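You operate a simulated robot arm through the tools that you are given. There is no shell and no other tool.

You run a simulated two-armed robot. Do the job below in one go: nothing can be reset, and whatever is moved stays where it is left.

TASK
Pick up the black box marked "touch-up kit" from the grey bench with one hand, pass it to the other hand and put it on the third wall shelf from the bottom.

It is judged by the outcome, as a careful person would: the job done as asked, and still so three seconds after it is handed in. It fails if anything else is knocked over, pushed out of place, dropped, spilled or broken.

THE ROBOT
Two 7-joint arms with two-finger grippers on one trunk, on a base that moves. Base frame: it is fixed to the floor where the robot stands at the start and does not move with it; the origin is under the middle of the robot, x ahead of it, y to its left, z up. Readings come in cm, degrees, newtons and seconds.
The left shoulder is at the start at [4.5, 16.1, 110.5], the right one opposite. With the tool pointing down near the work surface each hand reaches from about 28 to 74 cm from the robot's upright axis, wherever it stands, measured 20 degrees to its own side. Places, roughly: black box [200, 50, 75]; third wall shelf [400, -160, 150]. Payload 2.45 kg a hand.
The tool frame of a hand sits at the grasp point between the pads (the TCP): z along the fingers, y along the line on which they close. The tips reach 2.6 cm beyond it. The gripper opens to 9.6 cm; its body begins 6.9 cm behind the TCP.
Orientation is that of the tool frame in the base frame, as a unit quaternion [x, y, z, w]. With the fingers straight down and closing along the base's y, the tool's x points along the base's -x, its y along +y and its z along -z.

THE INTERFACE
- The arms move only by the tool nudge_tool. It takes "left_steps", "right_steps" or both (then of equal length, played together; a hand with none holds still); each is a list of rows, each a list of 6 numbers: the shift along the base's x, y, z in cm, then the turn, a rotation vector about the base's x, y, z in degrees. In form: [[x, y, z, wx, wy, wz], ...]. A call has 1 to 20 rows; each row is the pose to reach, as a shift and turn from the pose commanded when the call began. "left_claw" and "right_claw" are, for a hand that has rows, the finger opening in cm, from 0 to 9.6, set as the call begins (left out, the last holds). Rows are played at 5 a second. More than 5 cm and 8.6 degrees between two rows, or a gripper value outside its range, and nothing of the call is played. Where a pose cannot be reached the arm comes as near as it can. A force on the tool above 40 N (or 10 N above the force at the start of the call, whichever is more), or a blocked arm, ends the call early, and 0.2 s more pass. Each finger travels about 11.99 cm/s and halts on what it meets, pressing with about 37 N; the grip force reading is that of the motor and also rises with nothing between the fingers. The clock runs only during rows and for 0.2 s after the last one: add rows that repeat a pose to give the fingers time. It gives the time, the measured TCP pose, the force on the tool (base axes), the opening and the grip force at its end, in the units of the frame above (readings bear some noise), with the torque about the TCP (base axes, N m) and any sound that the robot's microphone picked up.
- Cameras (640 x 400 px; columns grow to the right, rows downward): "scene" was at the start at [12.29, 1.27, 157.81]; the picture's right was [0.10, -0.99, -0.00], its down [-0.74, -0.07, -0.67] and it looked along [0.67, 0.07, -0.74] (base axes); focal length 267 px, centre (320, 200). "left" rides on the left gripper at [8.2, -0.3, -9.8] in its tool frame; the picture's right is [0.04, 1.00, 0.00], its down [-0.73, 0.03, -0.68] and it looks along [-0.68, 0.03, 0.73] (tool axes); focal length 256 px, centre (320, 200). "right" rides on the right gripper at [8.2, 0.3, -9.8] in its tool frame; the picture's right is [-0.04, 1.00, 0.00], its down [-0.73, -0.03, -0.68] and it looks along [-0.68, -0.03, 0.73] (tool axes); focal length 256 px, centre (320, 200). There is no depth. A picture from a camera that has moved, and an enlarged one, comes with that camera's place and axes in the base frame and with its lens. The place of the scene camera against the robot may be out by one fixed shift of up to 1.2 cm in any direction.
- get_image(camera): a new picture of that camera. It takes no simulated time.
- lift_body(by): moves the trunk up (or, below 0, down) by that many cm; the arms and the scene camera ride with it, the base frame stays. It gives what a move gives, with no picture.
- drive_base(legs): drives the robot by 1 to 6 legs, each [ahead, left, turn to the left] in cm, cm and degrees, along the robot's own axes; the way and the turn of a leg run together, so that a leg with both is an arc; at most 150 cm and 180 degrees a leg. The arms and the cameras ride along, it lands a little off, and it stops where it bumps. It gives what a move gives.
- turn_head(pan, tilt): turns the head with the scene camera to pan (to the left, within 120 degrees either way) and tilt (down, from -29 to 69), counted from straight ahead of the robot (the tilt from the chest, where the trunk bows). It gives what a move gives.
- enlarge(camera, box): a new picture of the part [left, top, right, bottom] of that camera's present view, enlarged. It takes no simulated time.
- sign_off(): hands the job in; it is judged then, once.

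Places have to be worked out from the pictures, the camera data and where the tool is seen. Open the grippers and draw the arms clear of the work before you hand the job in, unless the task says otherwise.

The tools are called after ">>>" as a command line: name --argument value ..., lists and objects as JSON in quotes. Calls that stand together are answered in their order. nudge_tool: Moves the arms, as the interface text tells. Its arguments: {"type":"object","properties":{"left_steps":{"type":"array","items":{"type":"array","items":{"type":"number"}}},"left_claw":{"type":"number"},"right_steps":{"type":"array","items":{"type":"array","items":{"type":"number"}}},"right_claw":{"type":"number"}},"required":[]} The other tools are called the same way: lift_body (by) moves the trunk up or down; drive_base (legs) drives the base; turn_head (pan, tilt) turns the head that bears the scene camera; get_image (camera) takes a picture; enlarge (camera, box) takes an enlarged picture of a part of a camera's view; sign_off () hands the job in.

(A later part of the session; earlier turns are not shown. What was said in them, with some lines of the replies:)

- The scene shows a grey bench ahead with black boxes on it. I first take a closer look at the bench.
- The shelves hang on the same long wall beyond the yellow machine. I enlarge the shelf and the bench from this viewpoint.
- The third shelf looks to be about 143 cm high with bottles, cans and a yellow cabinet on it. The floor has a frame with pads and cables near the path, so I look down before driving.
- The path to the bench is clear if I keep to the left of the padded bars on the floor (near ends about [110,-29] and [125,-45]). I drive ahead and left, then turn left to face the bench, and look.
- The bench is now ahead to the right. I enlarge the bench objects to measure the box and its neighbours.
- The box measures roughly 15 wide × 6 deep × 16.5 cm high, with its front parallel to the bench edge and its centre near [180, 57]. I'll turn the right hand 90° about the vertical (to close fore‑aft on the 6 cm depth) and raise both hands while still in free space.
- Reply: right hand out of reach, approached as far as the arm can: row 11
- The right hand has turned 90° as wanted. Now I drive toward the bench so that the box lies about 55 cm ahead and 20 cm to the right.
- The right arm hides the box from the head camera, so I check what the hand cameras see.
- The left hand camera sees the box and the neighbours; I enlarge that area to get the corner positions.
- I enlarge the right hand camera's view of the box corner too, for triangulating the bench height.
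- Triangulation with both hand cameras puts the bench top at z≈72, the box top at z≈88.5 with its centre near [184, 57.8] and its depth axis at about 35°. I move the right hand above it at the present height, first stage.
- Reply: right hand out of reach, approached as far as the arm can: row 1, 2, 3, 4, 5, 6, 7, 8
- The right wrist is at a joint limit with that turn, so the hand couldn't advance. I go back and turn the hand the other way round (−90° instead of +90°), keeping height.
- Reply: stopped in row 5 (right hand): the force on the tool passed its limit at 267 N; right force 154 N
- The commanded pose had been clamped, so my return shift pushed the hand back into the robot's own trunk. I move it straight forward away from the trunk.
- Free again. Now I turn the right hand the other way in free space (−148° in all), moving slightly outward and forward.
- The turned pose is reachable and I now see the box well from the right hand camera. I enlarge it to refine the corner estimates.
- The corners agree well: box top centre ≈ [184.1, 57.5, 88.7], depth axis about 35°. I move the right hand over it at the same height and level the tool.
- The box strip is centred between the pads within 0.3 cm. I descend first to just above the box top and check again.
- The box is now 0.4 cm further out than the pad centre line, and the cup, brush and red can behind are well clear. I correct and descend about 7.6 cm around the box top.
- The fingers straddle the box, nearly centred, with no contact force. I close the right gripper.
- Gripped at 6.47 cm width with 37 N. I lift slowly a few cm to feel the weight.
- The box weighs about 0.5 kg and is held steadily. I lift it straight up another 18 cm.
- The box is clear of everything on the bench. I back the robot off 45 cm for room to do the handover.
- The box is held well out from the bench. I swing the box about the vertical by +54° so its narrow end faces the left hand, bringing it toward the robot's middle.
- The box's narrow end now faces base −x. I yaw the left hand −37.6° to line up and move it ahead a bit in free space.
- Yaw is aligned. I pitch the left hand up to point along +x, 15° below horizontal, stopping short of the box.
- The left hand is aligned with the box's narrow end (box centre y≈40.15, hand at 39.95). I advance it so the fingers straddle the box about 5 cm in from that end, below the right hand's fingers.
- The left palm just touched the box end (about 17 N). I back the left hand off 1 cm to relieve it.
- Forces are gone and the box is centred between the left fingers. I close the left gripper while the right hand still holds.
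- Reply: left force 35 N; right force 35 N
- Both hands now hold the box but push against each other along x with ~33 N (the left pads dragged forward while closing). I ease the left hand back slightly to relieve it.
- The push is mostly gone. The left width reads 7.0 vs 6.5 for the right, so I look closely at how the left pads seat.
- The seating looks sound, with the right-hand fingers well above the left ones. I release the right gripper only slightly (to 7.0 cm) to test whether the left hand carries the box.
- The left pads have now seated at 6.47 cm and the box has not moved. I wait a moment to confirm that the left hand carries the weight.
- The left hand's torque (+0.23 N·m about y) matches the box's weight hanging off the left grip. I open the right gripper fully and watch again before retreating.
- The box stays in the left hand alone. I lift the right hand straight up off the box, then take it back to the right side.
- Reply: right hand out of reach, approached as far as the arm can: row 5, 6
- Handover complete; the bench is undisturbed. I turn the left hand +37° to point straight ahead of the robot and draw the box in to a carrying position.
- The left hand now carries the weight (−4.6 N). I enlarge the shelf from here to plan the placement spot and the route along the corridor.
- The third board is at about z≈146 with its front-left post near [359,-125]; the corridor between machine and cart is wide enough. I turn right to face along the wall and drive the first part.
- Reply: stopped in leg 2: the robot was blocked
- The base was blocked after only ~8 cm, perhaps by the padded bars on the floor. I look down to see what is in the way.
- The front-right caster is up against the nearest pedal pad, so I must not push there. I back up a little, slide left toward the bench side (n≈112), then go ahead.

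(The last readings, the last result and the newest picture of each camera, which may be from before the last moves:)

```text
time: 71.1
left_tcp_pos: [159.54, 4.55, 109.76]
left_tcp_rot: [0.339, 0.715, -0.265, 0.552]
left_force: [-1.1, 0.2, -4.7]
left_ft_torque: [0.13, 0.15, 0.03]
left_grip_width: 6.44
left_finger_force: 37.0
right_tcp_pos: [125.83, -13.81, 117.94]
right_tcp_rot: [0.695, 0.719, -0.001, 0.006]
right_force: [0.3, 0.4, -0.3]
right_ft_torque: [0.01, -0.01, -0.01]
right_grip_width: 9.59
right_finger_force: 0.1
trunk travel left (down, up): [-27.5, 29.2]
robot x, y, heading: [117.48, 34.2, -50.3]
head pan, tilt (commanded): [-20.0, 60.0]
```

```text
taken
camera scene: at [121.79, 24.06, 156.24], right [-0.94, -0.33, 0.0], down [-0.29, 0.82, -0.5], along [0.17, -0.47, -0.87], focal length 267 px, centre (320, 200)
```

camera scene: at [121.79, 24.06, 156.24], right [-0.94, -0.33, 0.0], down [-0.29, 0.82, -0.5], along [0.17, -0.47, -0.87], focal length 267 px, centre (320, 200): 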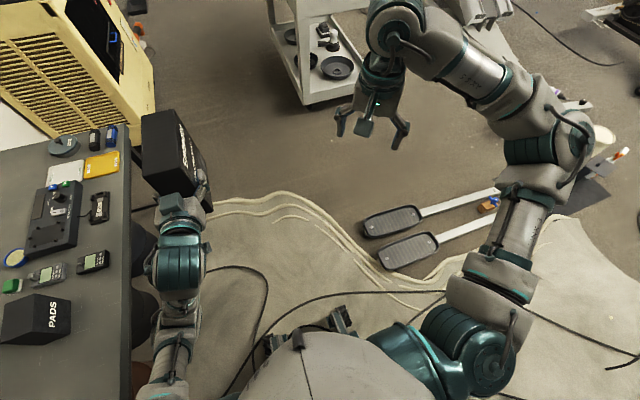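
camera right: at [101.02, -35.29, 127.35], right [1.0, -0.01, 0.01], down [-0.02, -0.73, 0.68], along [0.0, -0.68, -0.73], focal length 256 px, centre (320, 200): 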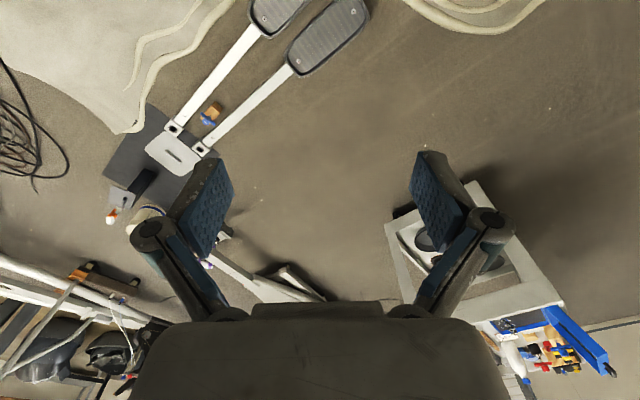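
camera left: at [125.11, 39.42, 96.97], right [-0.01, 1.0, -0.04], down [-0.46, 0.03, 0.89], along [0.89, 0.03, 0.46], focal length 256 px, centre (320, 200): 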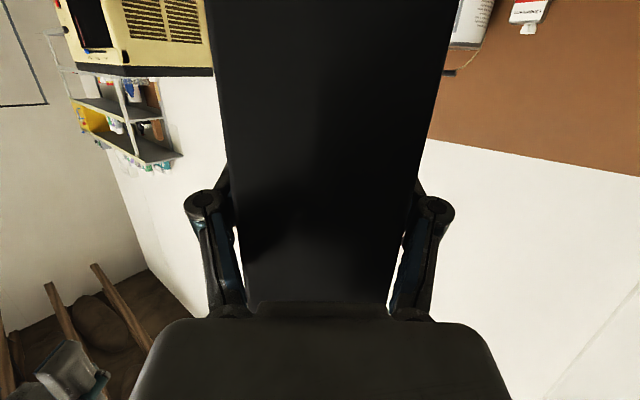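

Now clear of the pedals (robot at n≈112 between bench and pedals). I drive ahead along the corridor.

>>> drive_base --legs '[[120, 3, 0]]'

>>> turn_head --pan 20 --tilt 35

>>> get_image --camera "scene"

>>> turn_head --pan -40 --tilt 45

>>> get_image --camera "scene"

```text
time: 77.2
left_tcp_pos: [236.87, -86.49, 109.84]
left_tcp_rot: [0.343, 0.712, -0.268, 0.55]
left_force: [0.3, 0.6, -4.7]
left_ft_torque: [0.16, 0.2, -0.01]
left_grip_width: 6.48
left_finger_force: 37.1
right_tcp_pos: [203.19, -104.52, 117.94]
right_tcp_rot: [0.698, 0.716, 0.0, 0.006]
right_force: [0.0, 0.2, 0.2]
right_ft_torque: [0.01, 0.02, 0.01]
right_grip_width: 9.58
right_finger_force: 0.2
trunk travel left (down, up): [-27.5, 29.2]
robot x, y, heading: [195.32, -56.48, -50.8]
head pan, tilt (commanded): [-20.0, 60.0]
```

```text
time: 78.2
left_tcp_pos: [237.31, -85.8, 109.85]
left_tcp_rot: [0.342, 0.713, -0.269, 0.55]
left_force: [0.5, 0.1, -5.6]
left_ft_torque: [0.19, 0.15, -0.01]
left_grip_width: 6.45
left_finger_force: 36.8
right_tcp_pos: [203.33, -103.84, 118.22]
right_tcp_rot: [0.698, 0.716, -0.003, 0.008]
right_force: [0.8, 0.4, -0.4]
right_ft_torque: [0.02, 0.0, 0.01]
right_grip_width: 9.62
right_finger_force: 0.0
trunk travel left (down, up): [-27.5, 29.2]
robot x, y, heading: [195.18, -56.05, -51.0]
head pan, tilt (commanded): [20.0, 35.0]
```

```text
taken
camera scene: at [205.66, -64.16, 159.66], right [-0.51, -0.86, 0.0], down [-0.5, 0.3, -0.82], along [0.7, -0.42, -0.58], focal length 267 px, centre (320, 200)
```

scene: 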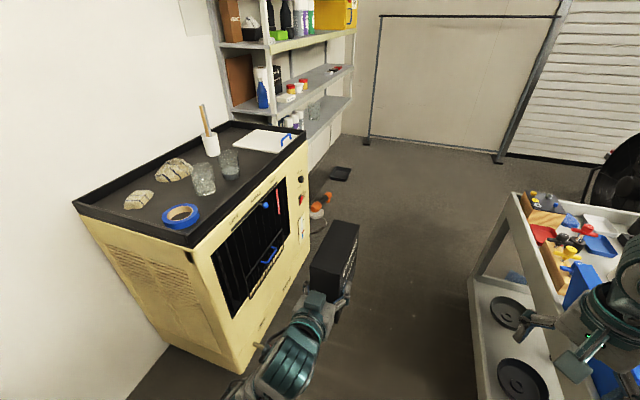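

```text
time: 79.5
left_tcp_pos: [237.05, -86.05, 110.08]
left_tcp_rot: [0.342, 0.712, -0.268, 0.551]
left_force: [-1.0, 0.1, -5.3]
left_ft_torque: [0.15, 0.15, 0.01]
left_grip_width: 6.47
left_finger_force: 36.7
right_tcp_pos: [203.18, -104.08, 118.0]
right_tcp_rot: [0.698, 0.716, -0.001, 0.008]
right_force: [0.0, 0.1, -0.4]
right_ft_torque: [0.01, -0.01, 0.0]
right_grip_width: 9.59
right_finger_force: 0.0
trunk travel left (down, up): [-27.5, 29.2]
robot x, y, heading: [195.24, -56.43, -51.0]
head pan, tilt (commanded): [-40.0, 45.0]
```

```text
taken
camera scene: at [197.63, -68.03, 158.19], right [-1.0, 0.02, 0.0], down [0.01, 0.71, -0.7], along [-0.01, -0.7, -0.71], focal length 267 px, centre (320, 200)
```

scene: 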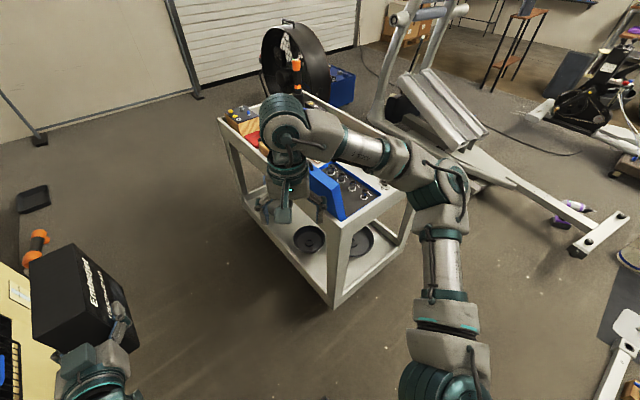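

The cart's wall-side edge is at n≈57–65, the machine's front at n≈186, so I keep to the corridor's middle. I continue ahead, sliding slightly left.

>>> drive_base --legs '[[30, 13, 0], [75, 0, 0]]'

>>> turn_head --pan 60 --tilt 15

>>> get_image --camera "scene"

>>> enlarge --camera "scene" --box '[200, 0, 440, 200]'

```text
time: 85.3
left_tcp_pos: [312.96, -159.23, 110.01]
left_tcp_rot: [0.342, 0.712, -0.269, 0.551]
left_force: [-0.3, 0.3, -4.1]
left_ft_torque: [0.16, 0.19, 0.0]
left_grip_width: 6.51
left_finger_force: 36.9
right_tcp_pos: [279.01, -177.11, 118.09]
right_tcp_rot: [0.698, 0.716, -0.001, 0.008]
right_force: [-0.1, 0.3, -0.3]
right_ft_torque: [-0.03, 0.05, 0.02]
right_grip_width: 9.6
right_finger_force: 0.0
trunk travel left (down, up): [-27.5, 29.2]
robot x, y, heading: [271.18, -129.33, -51.1]
head pan, tilt (commanded): [-40.0, 45.0]
```

```text
time: 87.1
left_tcp_pos: [312.92, -158.67, 110.16]
left_tcp_rot: [0.341, 0.712, -0.27, 0.552]
left_force: [-0.6, 0.7, -5.7]
left_ft_torque: [0.14, 0.15, -0.01]
left_grip_width: 6.46
left_finger_force: 37.1
right_tcp_pos: [279.0, -176.74, 118.28]
right_tcp_rot: [0.698, 0.716, -0.003, 0.009]
right_force: [-1.6, 0.0, 0.0]
right_ft_torque: [0.02, 0.02, -0.02]
right_grip_width: 9.59
right_finger_force: 0.1
trunk travel left (down, up): [-27.5, 29.2]
robot x, y, heading: [271.07, -129.46, -50.8]
head pan, tilt (commanded): [60.0, 15.0]
```

```text
taken
camera scene: at [282.74, -131.66, 162.9], right [0.16, -0.99, 0.0], down [-0.26, -0.04, -0.97], along [0.95, 0.15, -0.26], focal length 267 px, centre (320, 200)
```

scene: 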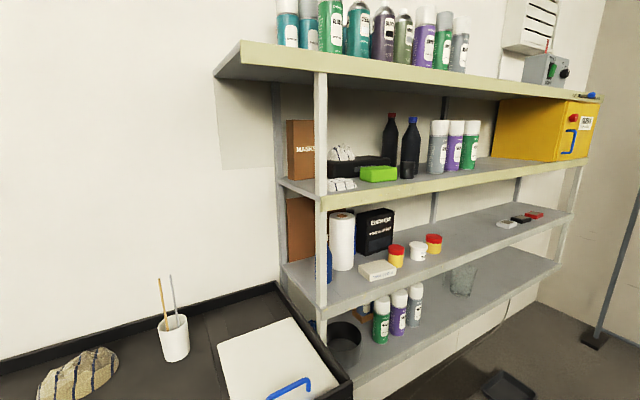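

```text
2.00 times, centred on (320, 100) of scene
camera zoom: at [282.74, -131.66, 162.9], right [0.16, -0.99, 0.0], down [-0.26, -0.04, -0.97], along [0.95, 0.15, -0.26], focal length 535 px, centre (320, 400)
```

zoom: 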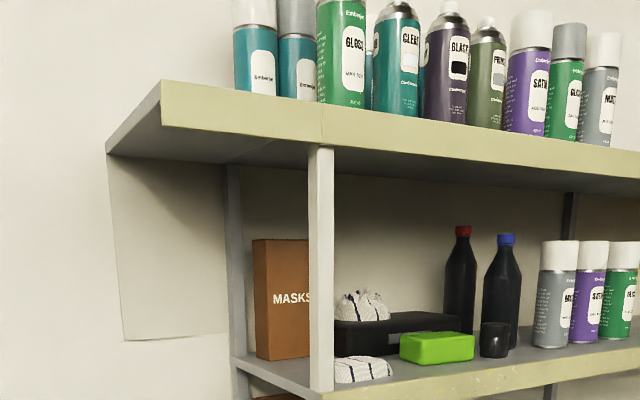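

The third shelf (with MASKS box, bottles, three cans) has a wide free stretch between the spray cans (e≈393) and the yellow cabinet. I drive on until opposite that gap, staying well back from the shelf, then turn left to face it.

>>> drive_base --legs '[[80, -5, 0], [80, -6, 0], [0, 0, 90.3]]'

>>> turn_head --pan 0 --tilt 10

>>> get_image --camera "scene"

```text
time: 99.2
left_tcp_pos: [394.52, -221.88, 110.08]
left_tcp_rot: [-0.249, 0.749, 0.189, 0.584]
left_force: [0.2, -0.8, -4.6]
left_ft_torque: [-0.16, 0.18, 0.0]
left_grip_width: 6.47
left_finger_force: 37.0
right_tcp_pos: [411.2, -256.35, 118.35]
right_tcp_rot: [0.005, 1.0, 0.004, 0.01]
right_force: [0.2, -0.2, -0.1]
right_ft_torque: [-0.01, 0.0, 0.0]
right_grip_width: 9.58
right_finger_force: 0.0
trunk travel left (down, up): [-27.5, 29.2]
robot x, y, heading: [363.42, -262.57, 37.2]
head pan, tilt (commanded): [60.0, 15.0]
```

```text
time: 100.5
left_tcp_pos: [394.21, -221.96, 110.35]
left_tcp_rot: [-0.248, 0.748, 0.189, 0.586]
left_force: [0.0, 1.3, -5.6]
left_ft_torque: [-0.15, 0.16, 0.02]
left_grip_width: 6.49
left_finger_force: 37.1
right_tcp_pos: [411.0, -256.53, 118.44]
right_tcp_rot: [0.005, 1.0, 0.005, 0.01]
right_force: [-1.0, 0.6, -0.3]
right_ft_torque: [0.01, 0.02, 0.03]
right_grip_width: 9.61
right_finger_force: 0.3
trunk travel left (down, up): [-27.5, 29.2]
robot x, y, heading: [363.86, -262.67, 37.1]
head pan, tilt (commanded): [0.0, 10.0]
```

```text
taken
camera scene: at [374.77, -253.51, 163.68], right [0.6, -0.8, 0.0], down [-0.14, -0.11, -0.98], along [0.78, 0.59, -0.18], focal length 267 px, centre (320, 200)
```

scene: 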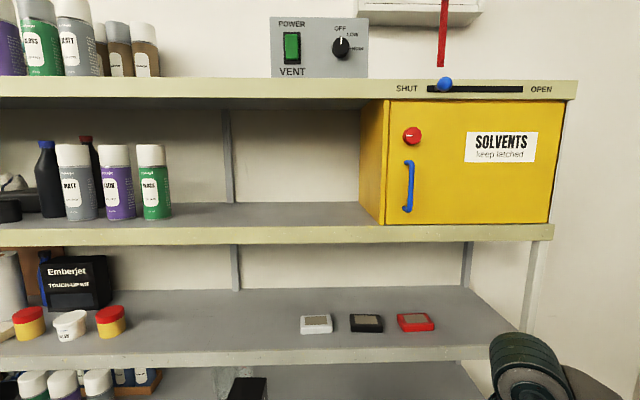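

I'm now facing the shelf with a clear free space between the cans and the solvent cabinet on the third shelf. I raise the trunk 27 cm (box and hands are ~20 cm short of the shelf edge) and look again.

>>> lift_body --by 27

>>> get_image --camera "scene"

>>> turn_head --pan 0 --tilt 40

>>> get_image --camera "scene"

```text
time: 103.2
left_tcp_pos: [394.06, -221.96, 137.19]
left_tcp_rot: [-0.25, 0.747, 0.19, 0.586]
left_force: [-0.3, -0.6, -4.8]
left_ft_torque: [-0.13, 0.19, -0.01]
left_grip_width: 6.46
left_finger_force: 36.6
right_tcp_pos: [411.02, -256.45, 145.46]
right_tcp_rot: [0.004, 1.0, 0.006, 0.011]
right_force: [0.4, -0.5, 0.4]
right_ft_torque: [0.02, 0.01, 0.05]
right_grip_width: 9.6
right_finger_force: 0.1
trunk travel left (down, up): [-54.5, 2.2]
robot x, y, heading: [363.88, -262.25, 36.9]
head pan, tilt (commanded): [0.0, 10.0]
```

```text
taken
camera scene: at [369.85, -257.33, 190.71], right [0.6, -0.8, 0.0], down [-0.14, -0.11, -0.98], along [0.79, 0.59, -0.18], focal length 267 px, centre (320, 200)
```

scene: 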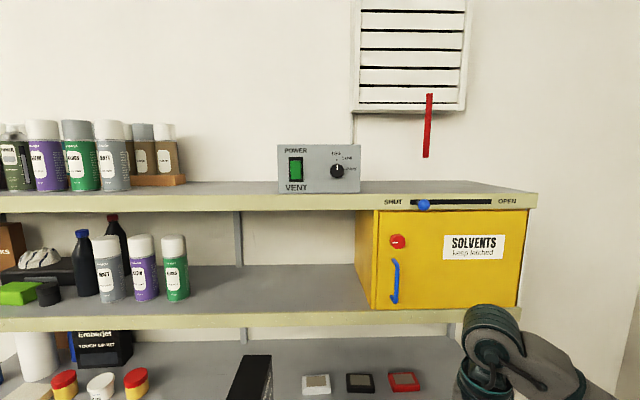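

```text
time: 104.2
left_tcp_pos: [394.25, -222.03, 137.24]
left_tcp_rot: [-0.248, 0.748, 0.189, 0.586]
left_force: [0.5, -0.1, -4.9]
left_ft_torque: [-0.12, 0.16, 0.01]
left_grip_width: 6.44
left_finger_force: 37.2
right_tcp_pos: [410.92, -256.49, 145.43]
right_tcp_rot: [0.005, 1.0, 0.005, 0.011]
right_force: [-0.7, 0.6, -0.5]
right_ft_torque: [-0.01, -0.01, -0.03]
right_grip_width: 9.59
right_finger_force: 0.0
trunk travel left (down, up): [-54.5, 2.2]
robot x, y, heading: [363.81, -262.54, 37.0]
head pan, tilt (commanded): [0.0, 40.0]
```

```text
taken
camera scene: at [369.19, -257.81, 185.96], right [0.6, -0.8, 0.0], down [-0.52, -0.39, -0.76], along [0.61, 0.46, -0.65], focal length 267 px, centre (320, 200)
```

scene: 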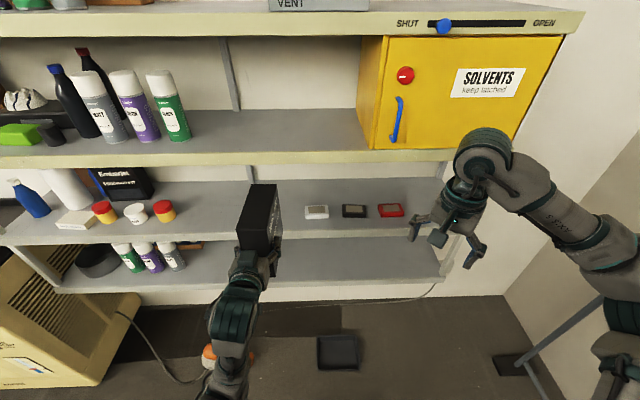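

Board 3's top is at z≈145.5, its front edge about 78.5 cm ahead of the robot axis, the shelf above at z≈176, and the free gap runs from 16 cm right to 42 cm left — the box is already in line with its middle. I raise the box so its bottom is ~3 cm above the board and draw the right hand back.

>>> nudge_tool --left_steps '[[0, 0, 2.5, 0, 0, 0], [0, 0, 5, 0, 0, 0], [0, 0, 7.5, 0, 0, 0], [0, 0, 10, 0, 0, 0], [0, 0, 12.5, 0, 0, 0], [0, 0, 15, 0, 0, 0], [0, 0, 17.5, 0, 0, 0], [0, 0, 19.5, 0, 0, 0], [0, 0, 19.5, 0, 0, 0]]' --right_steps '[[-0.6, -0.5, 0, 0, 0, 0], [-1.2, -0.9, 0, 0, 0, 0], [-1.8, -1.4, 0, 0, 0, 0], [-2.4, -1.8, 0, 0, 0, 0], [-3, -2.3, 0, 0, 0, 0], [-3.6, -2.7, 0, 0, 0, 0], [-4.2, -3.2, 0, 0, 0, 0], [-4.8, -3.6, 0, 0, 0, 0], [-4.8, -3.6, 0, 0, 0, 0]]' --left_claw 0

>>> get_image --camera "scene"

>>> get_image --camera "left"

```text
time: 106.2
left_tcp_pos: [394.73, -221.57, 156.64]
left_tcp_rot: [-0.249, 0.747, 0.19, 0.586]
left_force: [0.2, -0.3, -5.1]
left_ft_torque: [-0.12, 0.2, 0.0]
left_grip_width: 6.47
left_finger_force: 36.6
left hand out of reach, approached as far as the arm can: row 8, 9
right_tcp_pos: [406.0, -260.02, 145.54]
right_tcp_rot: [0.005, 1.0, 0.004, 0.01]
right_force: [0.1, -0.4, 0.4]
right_ft_torque: [0.0, 0.0, -0.02]
right_grip_width: 9.62
right_finger_force: 0.0
trunk travel left (down, up): [-54.5, 2.2]
robot x, y, heading: [363.88, -262.2, 37.0]
head pan, tilt (commanded): [0.0, 40.0]
```

```text
taken
camera scene: at [369.24, -257.81, 185.95], right [0.6, -0.8, 0.0], down [-0.52, -0.39, -0.76], along [0.61, 0.46, -0.65], focal length 267 px, centre (320, 200)
```

scene: 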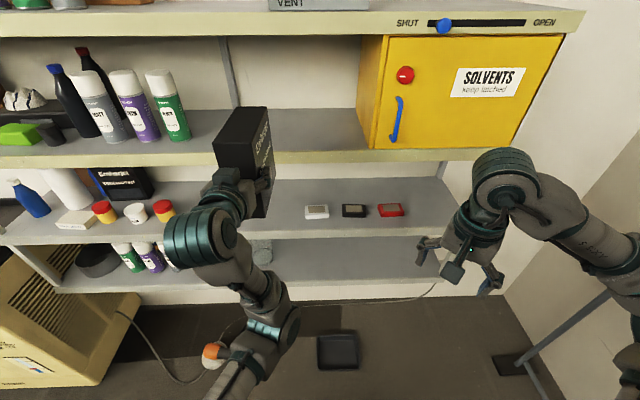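

```text
taken
camera left: at [385.81, -228.63, 151.02], right [-0.6, 0.8, -0.05], down [-0.41, -0.26, 0.87], along [0.69, 0.55, 0.48], focal length 256 px, centre (320, 200)
```

left: 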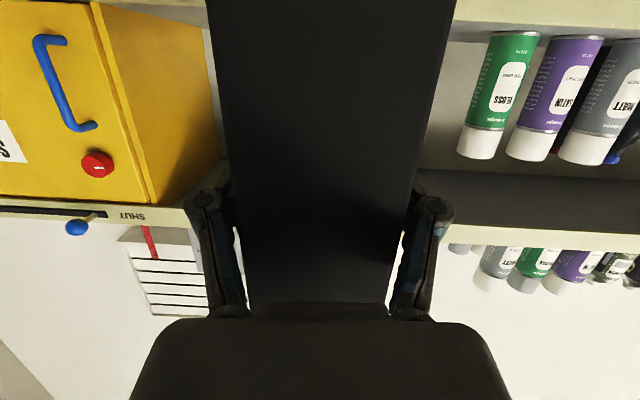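

I check whether the box is plumb by enlarging the scene view around it.

>>> turn_head --pan 10 --tilt 25

>>> enlarge --camera "scene" --box '[160, 100, 440, 300]'

>>> get_image --camera "right"

```text
time: 106.9
left_tcp_pos: [394.79, -221.67, 156.68]
left_tcp_rot: [-0.249, 0.747, 0.191, 0.587]
left_force: [0.7, -0.1, -4.9]
left_ft_torque: [-0.12, 0.16, -0.03]
left_grip_width: 6.48
left_finger_force: 37.3
right_tcp_pos: [406.28, -260.02, 145.47]
right_tcp_rot: [0.005, 1.0, 0.005, 0.01]
right_force: [0.3, 0.1, 0.4]
right_ft_torque: [0.02, -0.01, -0.02]
right_grip_width: 9.63
right_finger_force: 0.1
trunk travel left (down, up): [-54.5, 2.2]
robot x, y, heading: [363.79, -262.76, 37.1]
head pan, tilt (commanded): [10.0, 25.0]
```

```text
2.00 times, centred on (300, 200) of scene
camera zoom: at [368.76, -256.25, 188.28], right [0.73, -0.68, 0.0], down [-0.29, -0.31, -0.9], along [0.62, 0.66, -0.43], focal length 535 px, centre (360, 200)
```

zoom: 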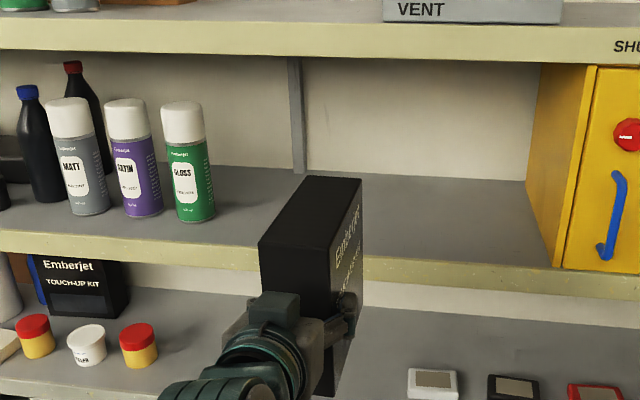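

```text
taken
camera right: at [397.9, -259.75, 155.12], right [0.05, 1.0, 0.01], down [0.72, -0.04, 0.69], along [0.69, -0.03, -0.72], focal length 256 px, centre (320, 200)
```

right: 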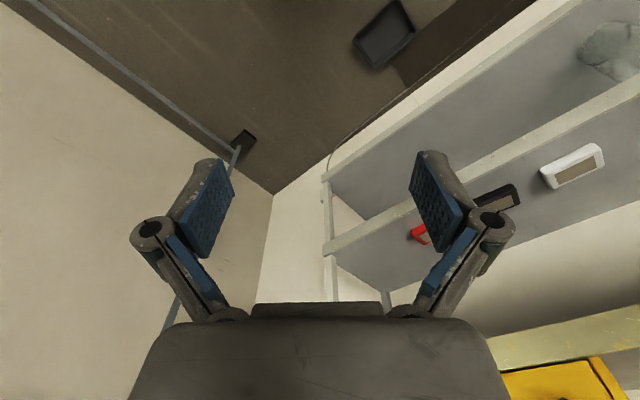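

The box is upright to within about a degree and in line with the gap. I drive ahead 20 cm with a small left turn to square up to the shelf.

>>> drive_base --legs '[[0, 0, 2.4], [19, 0, 0]]'

>>> turn_head --pan 10 --tilt 30

>>> get_image --camera "scene"

>>> get_image --camera "left"

```text
time: 108.9
left_tcp_pos: [407.58, -208.49, 156.88]
left_tcp_rot: [-0.264, 0.74, 0.204, 0.584]
left_force: [0.1, -0.7, -5.5]
left_ft_torque: [-0.1, 0.18, -0.04]
left_grip_width: 6.49
left_finger_force: 37.7
right_tcp_pos: [420.58, -246.58, 145.66]
right_tcp_rot: [-0.017, 1.0, 0.007, 0.011]
right_force: [-0.6, -0.4, 0.4]
right_ft_torque: [-0.01, -0.01, 0.02]
right_grip_width: 9.59
right_finger_force: 0.0
trunk travel left (down, up): [-54.5, 2.2]
robot x, y, heading: [378.91, -250.54, 39.5]
head pan, tilt (commanded): [10.0, 25.0]
```

```text
time: 109.5
left_tcp_pos: [407.42, -208.39, 156.82]
left_tcp_rot: [-0.264, 0.74, 0.203, 0.585]
left_force: [0.4, 0.0, -5.4]
left_ft_torque: [-0.15, 0.17, 0.01]
left_grip_width: 6.47
left_finger_force: 36.2
right_tcp_pos: [420.44, -246.09, 145.65]
right_tcp_rot: [-0.016, 1.0, 0.006, 0.012]
right_force: [-0.3, 0.4, 0.9]
right_ft_torque: [0.02, -0.03, 0.01]
right_grip_width: 9.6
right_finger_force: 0.1
trunk travel left (down, up): [-54.5, 2.2]
robot x, y, heading: [378.97, -249.82, 39.7]
head pan, tilt (commanded): [10.0, 30.0]
```

```text
taken
camera scene: at [382.99, -243.91, 187.51], right [0.76, -0.65, 0.0], down [-0.33, -0.38, -0.86], along [0.56, 0.66, -0.5], focal length 267 px, centre (320, 200)
```

scene: 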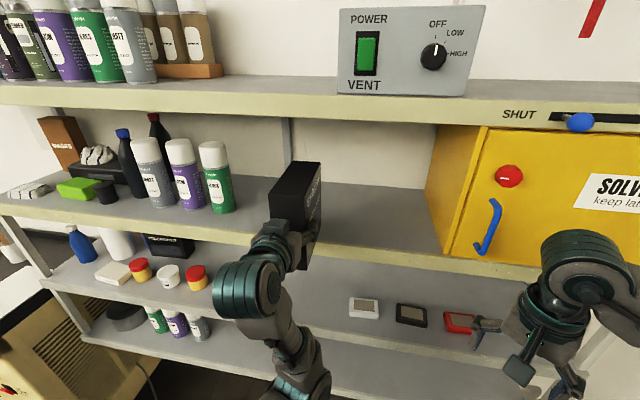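

```text
taken
camera left: at [398.73, -215.8, 151.19], right [-0.64, 0.77, -0.05], down [-0.4, -0.28, 0.87], along [0.66, 0.57, 0.49], focal length 256 px, centre (320, 200)
```

left: 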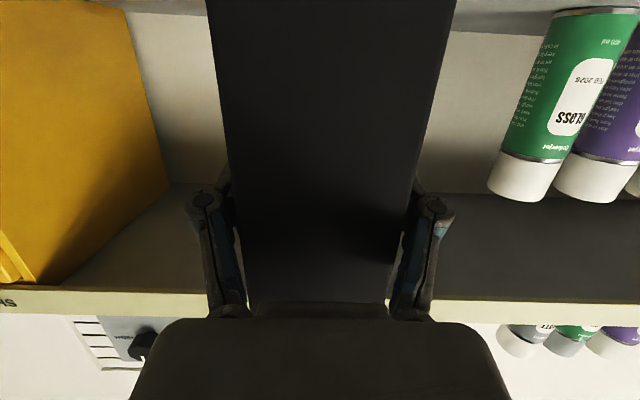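

The box is lined up between cans and cabinet, far end just over the shelf lip. I move it straight in 17.4 cm at this height with a small levelling correction.

>>> nudge_tool --left_steps '[[1.9, 1.6, 0, -0.1, 0.1, 0.1], [3.8, 3.2, 0, -0.2, 0.2, 0.2], [5.7, 4.8, 0, -0.3, 0.4, 0.3], [7.7, 6.4, 0, -0.4, 0.5, 0.4], [9.6, 8, 0, -0.5, 0.6, 0.5], [11.5, 9.5, 0, -0.6, 0.7, 0.6], [13.4, 11.1, 0, -0.6, 0.8, 0.7], [13.4, 11.1, 0, -0.6, 0.8, 0.7]]' --left_claw 0

>>> get_image --camera "scene"

>>> enlarge --camera "scene" --box '[200, 120, 440, 300]'

>>> get_image --camera "left"

```text
time: 111.3
left_tcp_pos: [420.97, -197.28, 156.5]
left_tcp_rot: [-0.271, 0.744, 0.205, 0.576]
left_force: [0.4, 0.8, -4.6]
left_ft_torque: [-0.15, 0.18, 0.01]
left_grip_width: 6.46
left_finger_force: 37.5
right_tcp_pos: [420.66, -246.28, 145.54]
right_tcp_rot: [-0.017, 1.0, 0.006, 0.011]
right_force: [-0.5, 0.5, 0.2]
right_ft_torque: [0.01, -0.01, 0.01]
right_grip_width: 9.58
right_finger_force: 0.1
trunk travel left (down, up): [-54.5, 2.2]
robot x, y, heading: [378.74, -250.56, 39.6]
head pan, tilt (commanded): [10.0, 30.0]
```

```text
taken
camera scene: at [383.37, -243.8, 187.49], right [0.76, -0.65, 0.0], down [-0.33, -0.38, -0.86], along [0.56, 0.66, -0.5], focal length 267 px, centre (320, 200)
```

scene: 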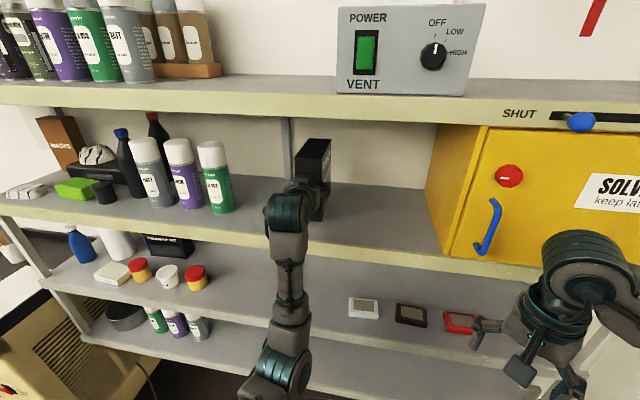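

```text
2.22 times, centred on (320, 210) of scene
camera zoom: at [383.37, -243.8, 187.49], right [0.76, -0.65, 0.0], down [-0.33, -0.38, -0.86], along [0.56, 0.66, -0.5], focal length 594 px, centre (320, 178)
```

zoom: 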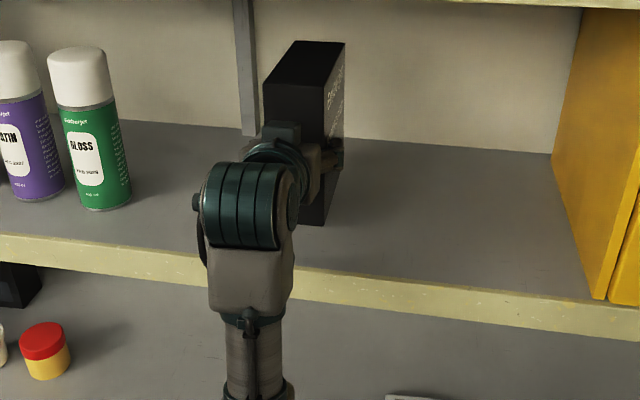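

```text
taken
camera left: at [412.41, -204.87, 151.2], right [-0.65, 0.76, -0.05], down [-0.38, -0.27, 0.88], along [0.66, 0.59, 0.47], focal length 256 px, centre (320, 200)
```

left: 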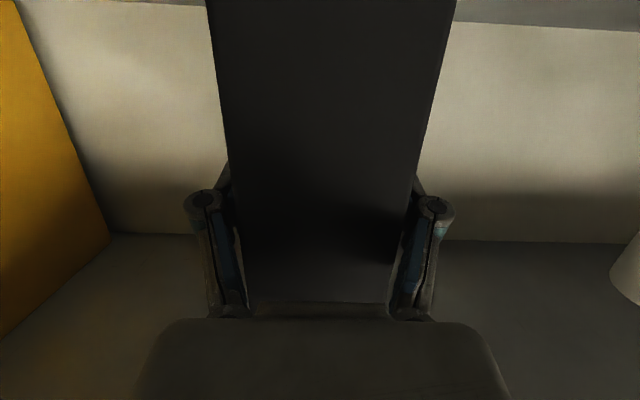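

The box stands over the board about 3–4 cm inside the front edge with clear space around. I lower it slowly, first 2.2 cm, watching the force.

>>> nudge_tool --left_steps '[[0, 0, -0.5, 0, 0, 0], [0, 0, -1, 0, 0, 0], [0, 0, -1.5, 0, 0, 0], [0, 0, -2, 0, 0, 0], [0, 0, -2.2, 0, 0, 0], [0, 0, -2.2, 0, 0, 0]]' --left_claw 0

>>> enlarge --camera "scene" --box '[240, 120, 400, 250]'

```text
time: 112.7
left_tcp_pos: [421.19, -197.24, 154.43]
left_tcp_rot: [-0.271, 0.744, 0.205, 0.576]
left_force: [0.5, 0.0, -5.2]
left_ft_torque: [-0.15, 0.17, 0.0]
left_grip_width: 6.48
left_finger_force: 37.2
right_tcp_pos: [420.66, -246.25, 145.51]
right_tcp_rot: [-0.017, 1.0, 0.006, 0.012]
right_force: [-1.0, 0.0, 0.2]
right_ft_torque: [0.0, 0.0, -0.01]
right_grip_width: 9.61
right_finger_force: 0.1
trunk travel left (down, up): [-54.5, 2.2]
robot x, y, heading: [378.41, -250.2, 39.7]
head pan, tilt (commanded): [10.0, 30.0]
```

```text
3.08 times, centred on (320, 185) of scene
camera zoom: at [383.35, -243.85, 187.49], right [0.76, -0.65, 0.0], down [-0.33, -0.38, -0.86], along [0.56, 0.66, -0.5], focal length 822 px, centre (320, 246)
```

zoom: 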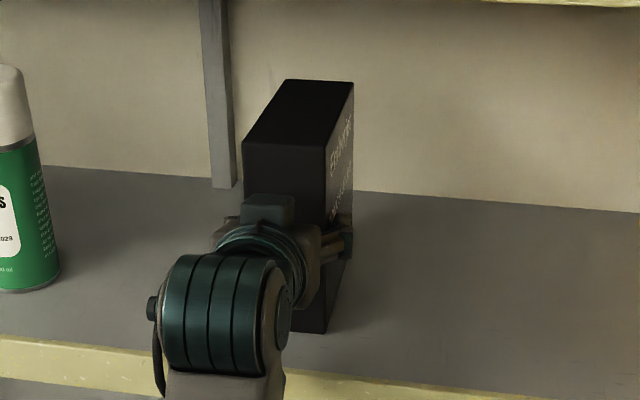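

Still hanging free (−5 N). I keep lowering in 0.2–0.3 cm steps until the board takes the weight.

>>> nudge_tool --left_steps '[[0, 0, -0.2, 0, 0, 0], [0, 0, -0.4, 0, 0, 0], [0, 0, -0.6, 0, 0, 0], [0, 0, -0.6, 0, 0, 0]]' --left_claw 0

```text
time: 113.7
left_tcp_pos: [421.05, -197.41, 154.2]
left_tcp_rot: [-0.27, 0.743, 0.205, 0.577]
left_force: [1.5, 1.7, 6.1]
left_ft_torque: [1.09, -0.72, -0.04]
left_grip_width: 6.49
left_finger_force: 36.8
right_tcp_pos: [420.53, -246.43, 145.58]
right_tcp_rot: [-0.017, 1.0, 0.006, 0.011]
right_force: [0.8, -0.5, 0.8]
right_ft_torque: [-0.02, 0.01, 0.01]
right_grip_width: 9.61
right_finger_force: 0.1
trunk travel left (down, up): [-54.5, 2.2]
robot x, y, heading: [378.75, -250.07, 39.6]
head pan, tilt (commanded): [10.0, 30.0]
```

The board took contact (+11 N), and the torque says the far end touches first, so the box is slightly nose-down. I tilt it back about 1° and press lightly again.

>>> nudge_tool --left_steps '[[0, 0, 0.1, 0.35, -0.4, 0], [0, 0, 0.1, 0.7, -0.8, 0], [0, 0, 0, 0.7, -0.8, 0], [0, 0, 0, 0.7, -0.8, 0]]' --left_claw 0

```text
time: 114.7
left_tcp_pos: [421.01, -197.51, 154.02]
left_tcp_rot: [-0.267, 0.739, 0.207, 0.583]
left_force: [-2.7, -1.6, 9.5]
left_ft_torque: [-0.23, 0.99, 0.08]
left_grip_width: 6.5
left_finger_force: 37.0
right_tcp_pos: [420.56, -246.49, 145.61]
right_tcp_rot: [-0.017, 1.0, 0.006, 0.012]
right_force: [-0.5, -0.6, 0.6]
right_ft_torque: [-0.03, 0.02, 0.0]
right_grip_width: 9.64
right_finger_force: 0.1
trunk travel left (down, up): [-54.5, 2.2]
robot x, y, heading: [378.62, -250.34, 39.7]
head pan, tilt (commanded): [10.0, 30.0]
```

Contact has moved to the near end, so level lies in between. I apply half the correction plus a slight roll and ease the pressure.

>>> nudge_tool --left_steps '[[0, 0, 0.1, 0.05, 0.5, 0], [0, 0, 0.1, 0.05, 0.5, 0], [0, 0, 0.1, 0.05, 0.5, 0]]' --left_claw 0

>>> enlarge --camera "scene" --box '[240, 120, 400, 250]'

```text
time: 115.5
left_tcp_pos: [421.0, -197.47, 154.07]
left_tcp_rot: [-0.266, 0.741, 0.209, 0.58]
left_force: [-0.5, -1.2, 2.8]
left_ft_torque: [0.14, -0.76, -0.28]
left_grip_width: 6.47
left_finger_force: 37.2
right_tcp_pos: [420.62, -246.51, 145.6]
right_tcp_rot: [-0.017, 1.0, 0.007, 0.011]
right_force: [0.7, -0.6, 0.3]
right_ft_torque: [0.01, 0.0, -0.01]
right_grip_width: 9.6
right_finger_force: 0.1
trunk travel left (down, up): [-54.5, 2.2]
robot x, y, heading: [378.45, -250.2, 39.5]
head pan, tilt (commanded): [10.0, 30.0]
```

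```text
3.08 times, centred on (320, 185) of scene
camera zoom: at [383.18, -244.21, 187.51], right [0.76, -0.65, 0.0], down [-0.33, -0.38, -0.86], along [0.56, 0.66, -0.5], focal length 822 px, centre (320, 246)
```

zoom: 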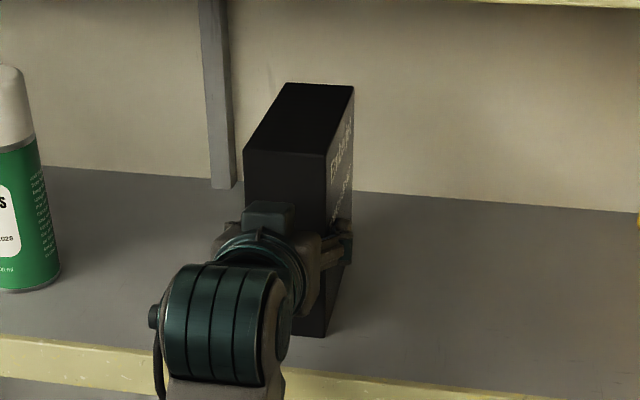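

The box now stands practically level on the board with about 8 N contact. I open the left gripper slightly first to let it settle.

>>> nudge_tool --left_steps '[[0, 0, 0, 0, 0, 0], [0, 0, 0, 0, 0, 0], [0, 0, 0, 0, 0, 0]]' --left_claw 7.4

>>> get_image --camera "left"

>>> enlarge --camera "scene" --box '[240, 120, 400, 250]'

```text
time: 116.3
left_tcp_pos: [421.14, -197.43, 154.02]
left_tcp_rot: [-0.266, 0.742, 0.208, 0.579]
left_force: [0.6, -0.4, -0.9]
left_ft_torque: [0.0, 0.0, 0.04]
left_grip_width: 7.39
left_finger_force: 0.1
right_tcp_pos: [420.73, -246.35, 145.67]
right_tcp_rot: [-0.015, 1.0, 0.006, 0.011]
right_force: [0.3, -0.6, 0.2]
right_ft_torque: [0.02, 0.04, -0.03]
right_grip_width: 9.63
right_finger_force: 0.1
trunk travel left (down, up): [-54.5, 2.2]
robot x, y, heading: [378.79, -250.05, 39.6]
head pan, tilt (commanded): [10.0, 30.0]
```

```text
taken
camera left: at [412.44, -204.92, 148.48], right [-0.64, 0.76, -0.04], down [-0.39, -0.29, 0.88], along [0.66, 0.58, 0.48], focal length 256 px, centre (320, 200)
```

left: 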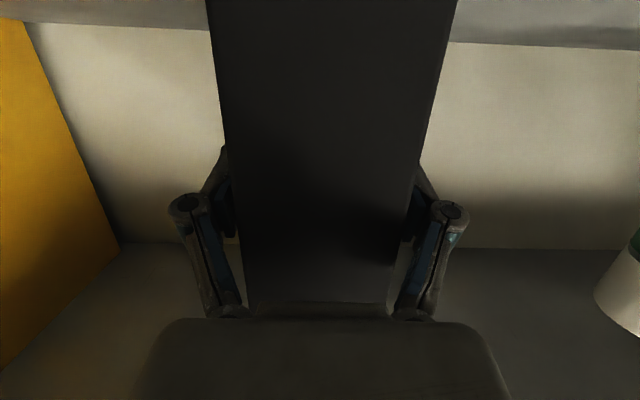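

```text
3.08 times, centred on (320, 185) of scene
camera zoom: at [383.24, -243.98, 187.5], right [0.76, -0.65, 0.0], down [-0.33, -0.38, -0.86], along [0.56, 0.66, -0.5], focal length 822 px, centre (320, 246)
```

zoom: 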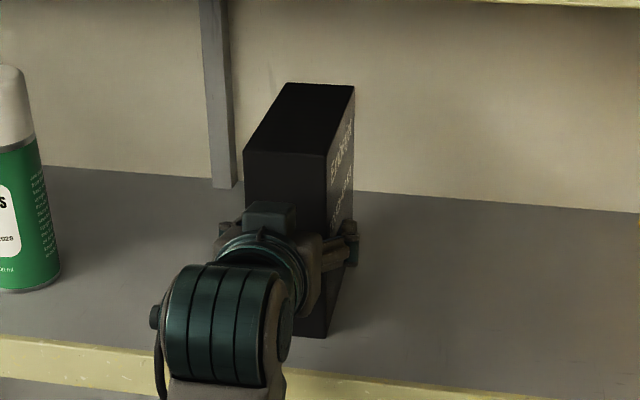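

The box stands free on the shelf and the hand shows no load. I open the gripper fully, then withdraw straight back.

>>> nudge_tool --left_steps '[[0, 0, 0, 0, 0, 0], [0, 0, 0, 0, 0, 0], [-0.8, -0.6, 0, 0, 0, 0], [-1.9, -1.6, 0, 0, 0, 0], [-3.5, -2.9, 0, 0, 0, 0], [-5.4, -4.5, 0, 0, 0, 0], [-7.3, -6, 0, 0, 0, 0], [-9.3, -7.6, 0, 0, 0, 0], [-11.2, -9.2, 0, 0, 0, 0], [-12.7, -10.5, 0, 0, 0, 0]]' --left_claw 9.6

>>> get_image --camera "scene"

>>> get_image --camera "left"

```text
time: 118.5
left_tcp_pos: [408.18, -207.96, 154.24]
left_tcp_rot: [-0.267, 0.741, 0.209, 0.58]
left_force: [0.3, -0.7, 0.2]
left_ft_torque: [-0.01, 0.02, -0.02]
left_grip_width: 9.6
left_finger_force: 0.1
right_tcp_pos: [420.52, -246.46, 145.65]
right_tcp_rot: [-0.017, 1.0, 0.006, 0.012]
right_force: [0.3, 0.4, 0.7]
right_ft_torque: [0.04, 0.01, 0.01]
right_grip_width: 9.59
right_finger_force: 0.0
trunk travel left (down, up): [-54.5, 2.2]
robot x, y, heading: [378.52, -249.96, 39.6]
head pan, tilt (commanded): [10.0, 30.0]
```

```text
taken
camera scene: at [383.15, -244.11, 187.51], right [0.76, -0.65, 0.0], down [-0.33, -0.38, -0.86], along [0.56, 0.66, -0.5], focal length 267 px, centre (320, 200)
```

scene: 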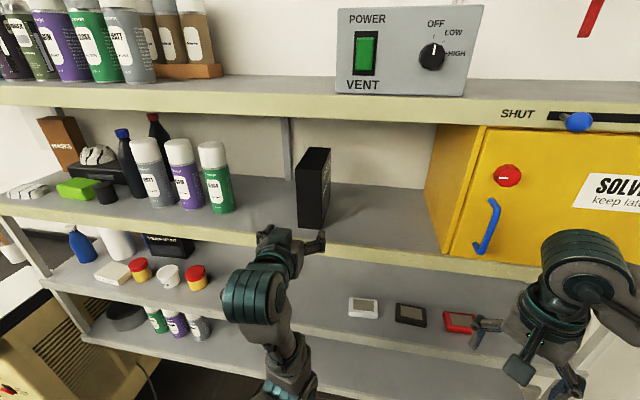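

```text
taken
camera left: at [399.6, -215.4, 148.7], right [-0.64, 0.76, -0.04], down [-0.39, -0.29, 0.88], along [0.66, 0.58, 0.48], focal length 256 px, centre (320, 200)
```

left: 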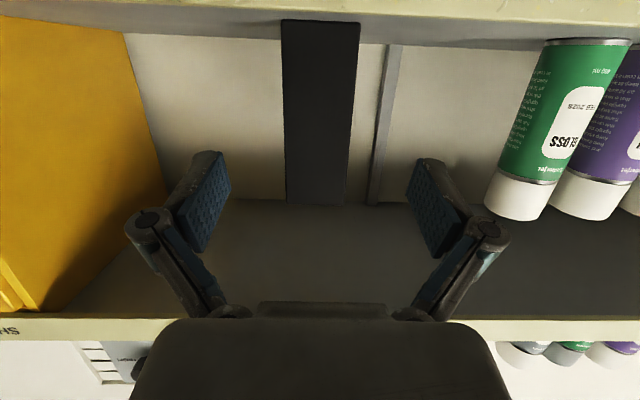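

The box stands upright on the third shelf, well inside the edge and clear of its neighbours. I back the robot off 20 cm to get the arms clear, then check once more.

>>> drive_base --legs '[[-20, 0, 0]]'

>>> turn_head --pan 0 --tilt 25

>>> get_image --camera "scene"

>>> enlarge --camera "scene" --box '[180, 60, 420, 240]'

```text
time: 120.1
left_tcp_pos: [393.94, -219.89, 154.06]
left_tcp_rot: [-0.266, 0.743, 0.207, 0.578]
left_force: [0.0, 0.7, 0.9]
left_ft_torque: [0.01, -0.03, 0.01]
left_grip_width: 9.59
left_finger_force: 0.1
right_tcp_pos: [406.1, -258.46, 145.42]
right_tcp_rot: [-0.013, 1.0, 0.005, 0.01]
right_force: [1.0, 0.0, -0.2]
right_ft_torque: [-0.02, 0.04, 0.01]
right_grip_width: 9.59
right_finger_force: 0.0
trunk travel left (down, up): [-54.5, 2.2]
robot x, y, heading: [363.17, -262.77, 39.2]
head pan, tilt (commanded): [10.0, 30.0]
```

```text
time: 120.8
left_tcp_pos: [393.29, -220.2, 154.37]
left_tcp_rot: [-0.265, 0.742, 0.207, 0.58]
left_force: [0.6, -0.4, -0.6]
left_ft_torque: [0.03, -0.01, -0.05]
left_grip_width: 9.61
left_finger_force: 0.1
right_tcp_pos: [405.65, -259.05, 145.56]
right_tcp_rot: [-0.013, 1.0, 0.006, 0.012]
right_force: [-0.3, -0.2, 0.7]
right_ft_torque: [0.02, -0.01, -0.01]
right_grip_width: 9.61
right_finger_force: 0.0
trunk travel left (down, up): [-54.5, 2.2]
robot x, y, heading: [363.69, -262.58, 39.3]
head pan, tilt (commanded): [0.0, 25.0]
```

```text
taken
camera scene: at [369.7, -257.22, 188.28], right [0.63, -0.77, 0.0], down [-0.33, -0.27, -0.9], along [0.7, 0.57, -0.43], focal length 267 px, centre (320, 200)
```

scene: 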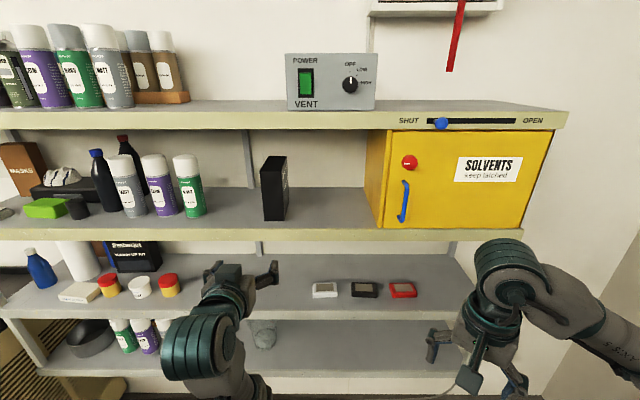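

```text
2.22 times, centred on (300, 150) of scene
camera zoom: at [369.7, -257.22, 188.28], right [0.63, -0.77, 0.0], down [-0.33, -0.27, -0.9], along [0.7, 0.57, -0.43], focal length 594 px, centre (364, 311)
```

zoom: 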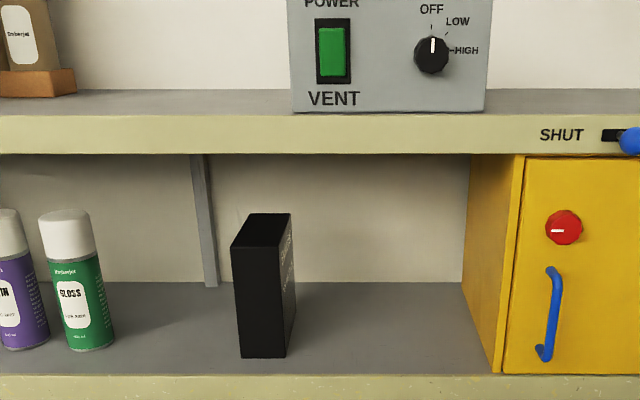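

The box stands steady and upright on the third shelf, both grippers are open and empty, and the arms are clear of the shelf. I hand the job in.

>>> sign_off

```text
The job is handed in.
```

The touch-up kit box is standing upright on the third wall shelf from the bottom. It sits in the free stretch between the spray cans and the solvents cabinet, about 3 cm in from the front edge. I picked it up from the bench with the right hand, passed it to the left hand in mid-air, and placed it with the left. Both grippers are open and the arms are clear of the shelf. My last picture, taken just before handing in, shows the box standing steady and its neighbours in place.

Two things happened on the way:

- **Pedals on the floor:** while driving away from the bench, the base bumped lightly against the nearest of the two long pedals and stopped. I backed off and went around. I saw no clear sign that it moved, but my estimates would not show a shift of less than about 3 cm.
- **Right arm against the trunk:** while I was turning the right wrist, before the pick, the right hand pressed against the robot's own body at up to 267 N and stopped. Both arms worked normally afterwards.
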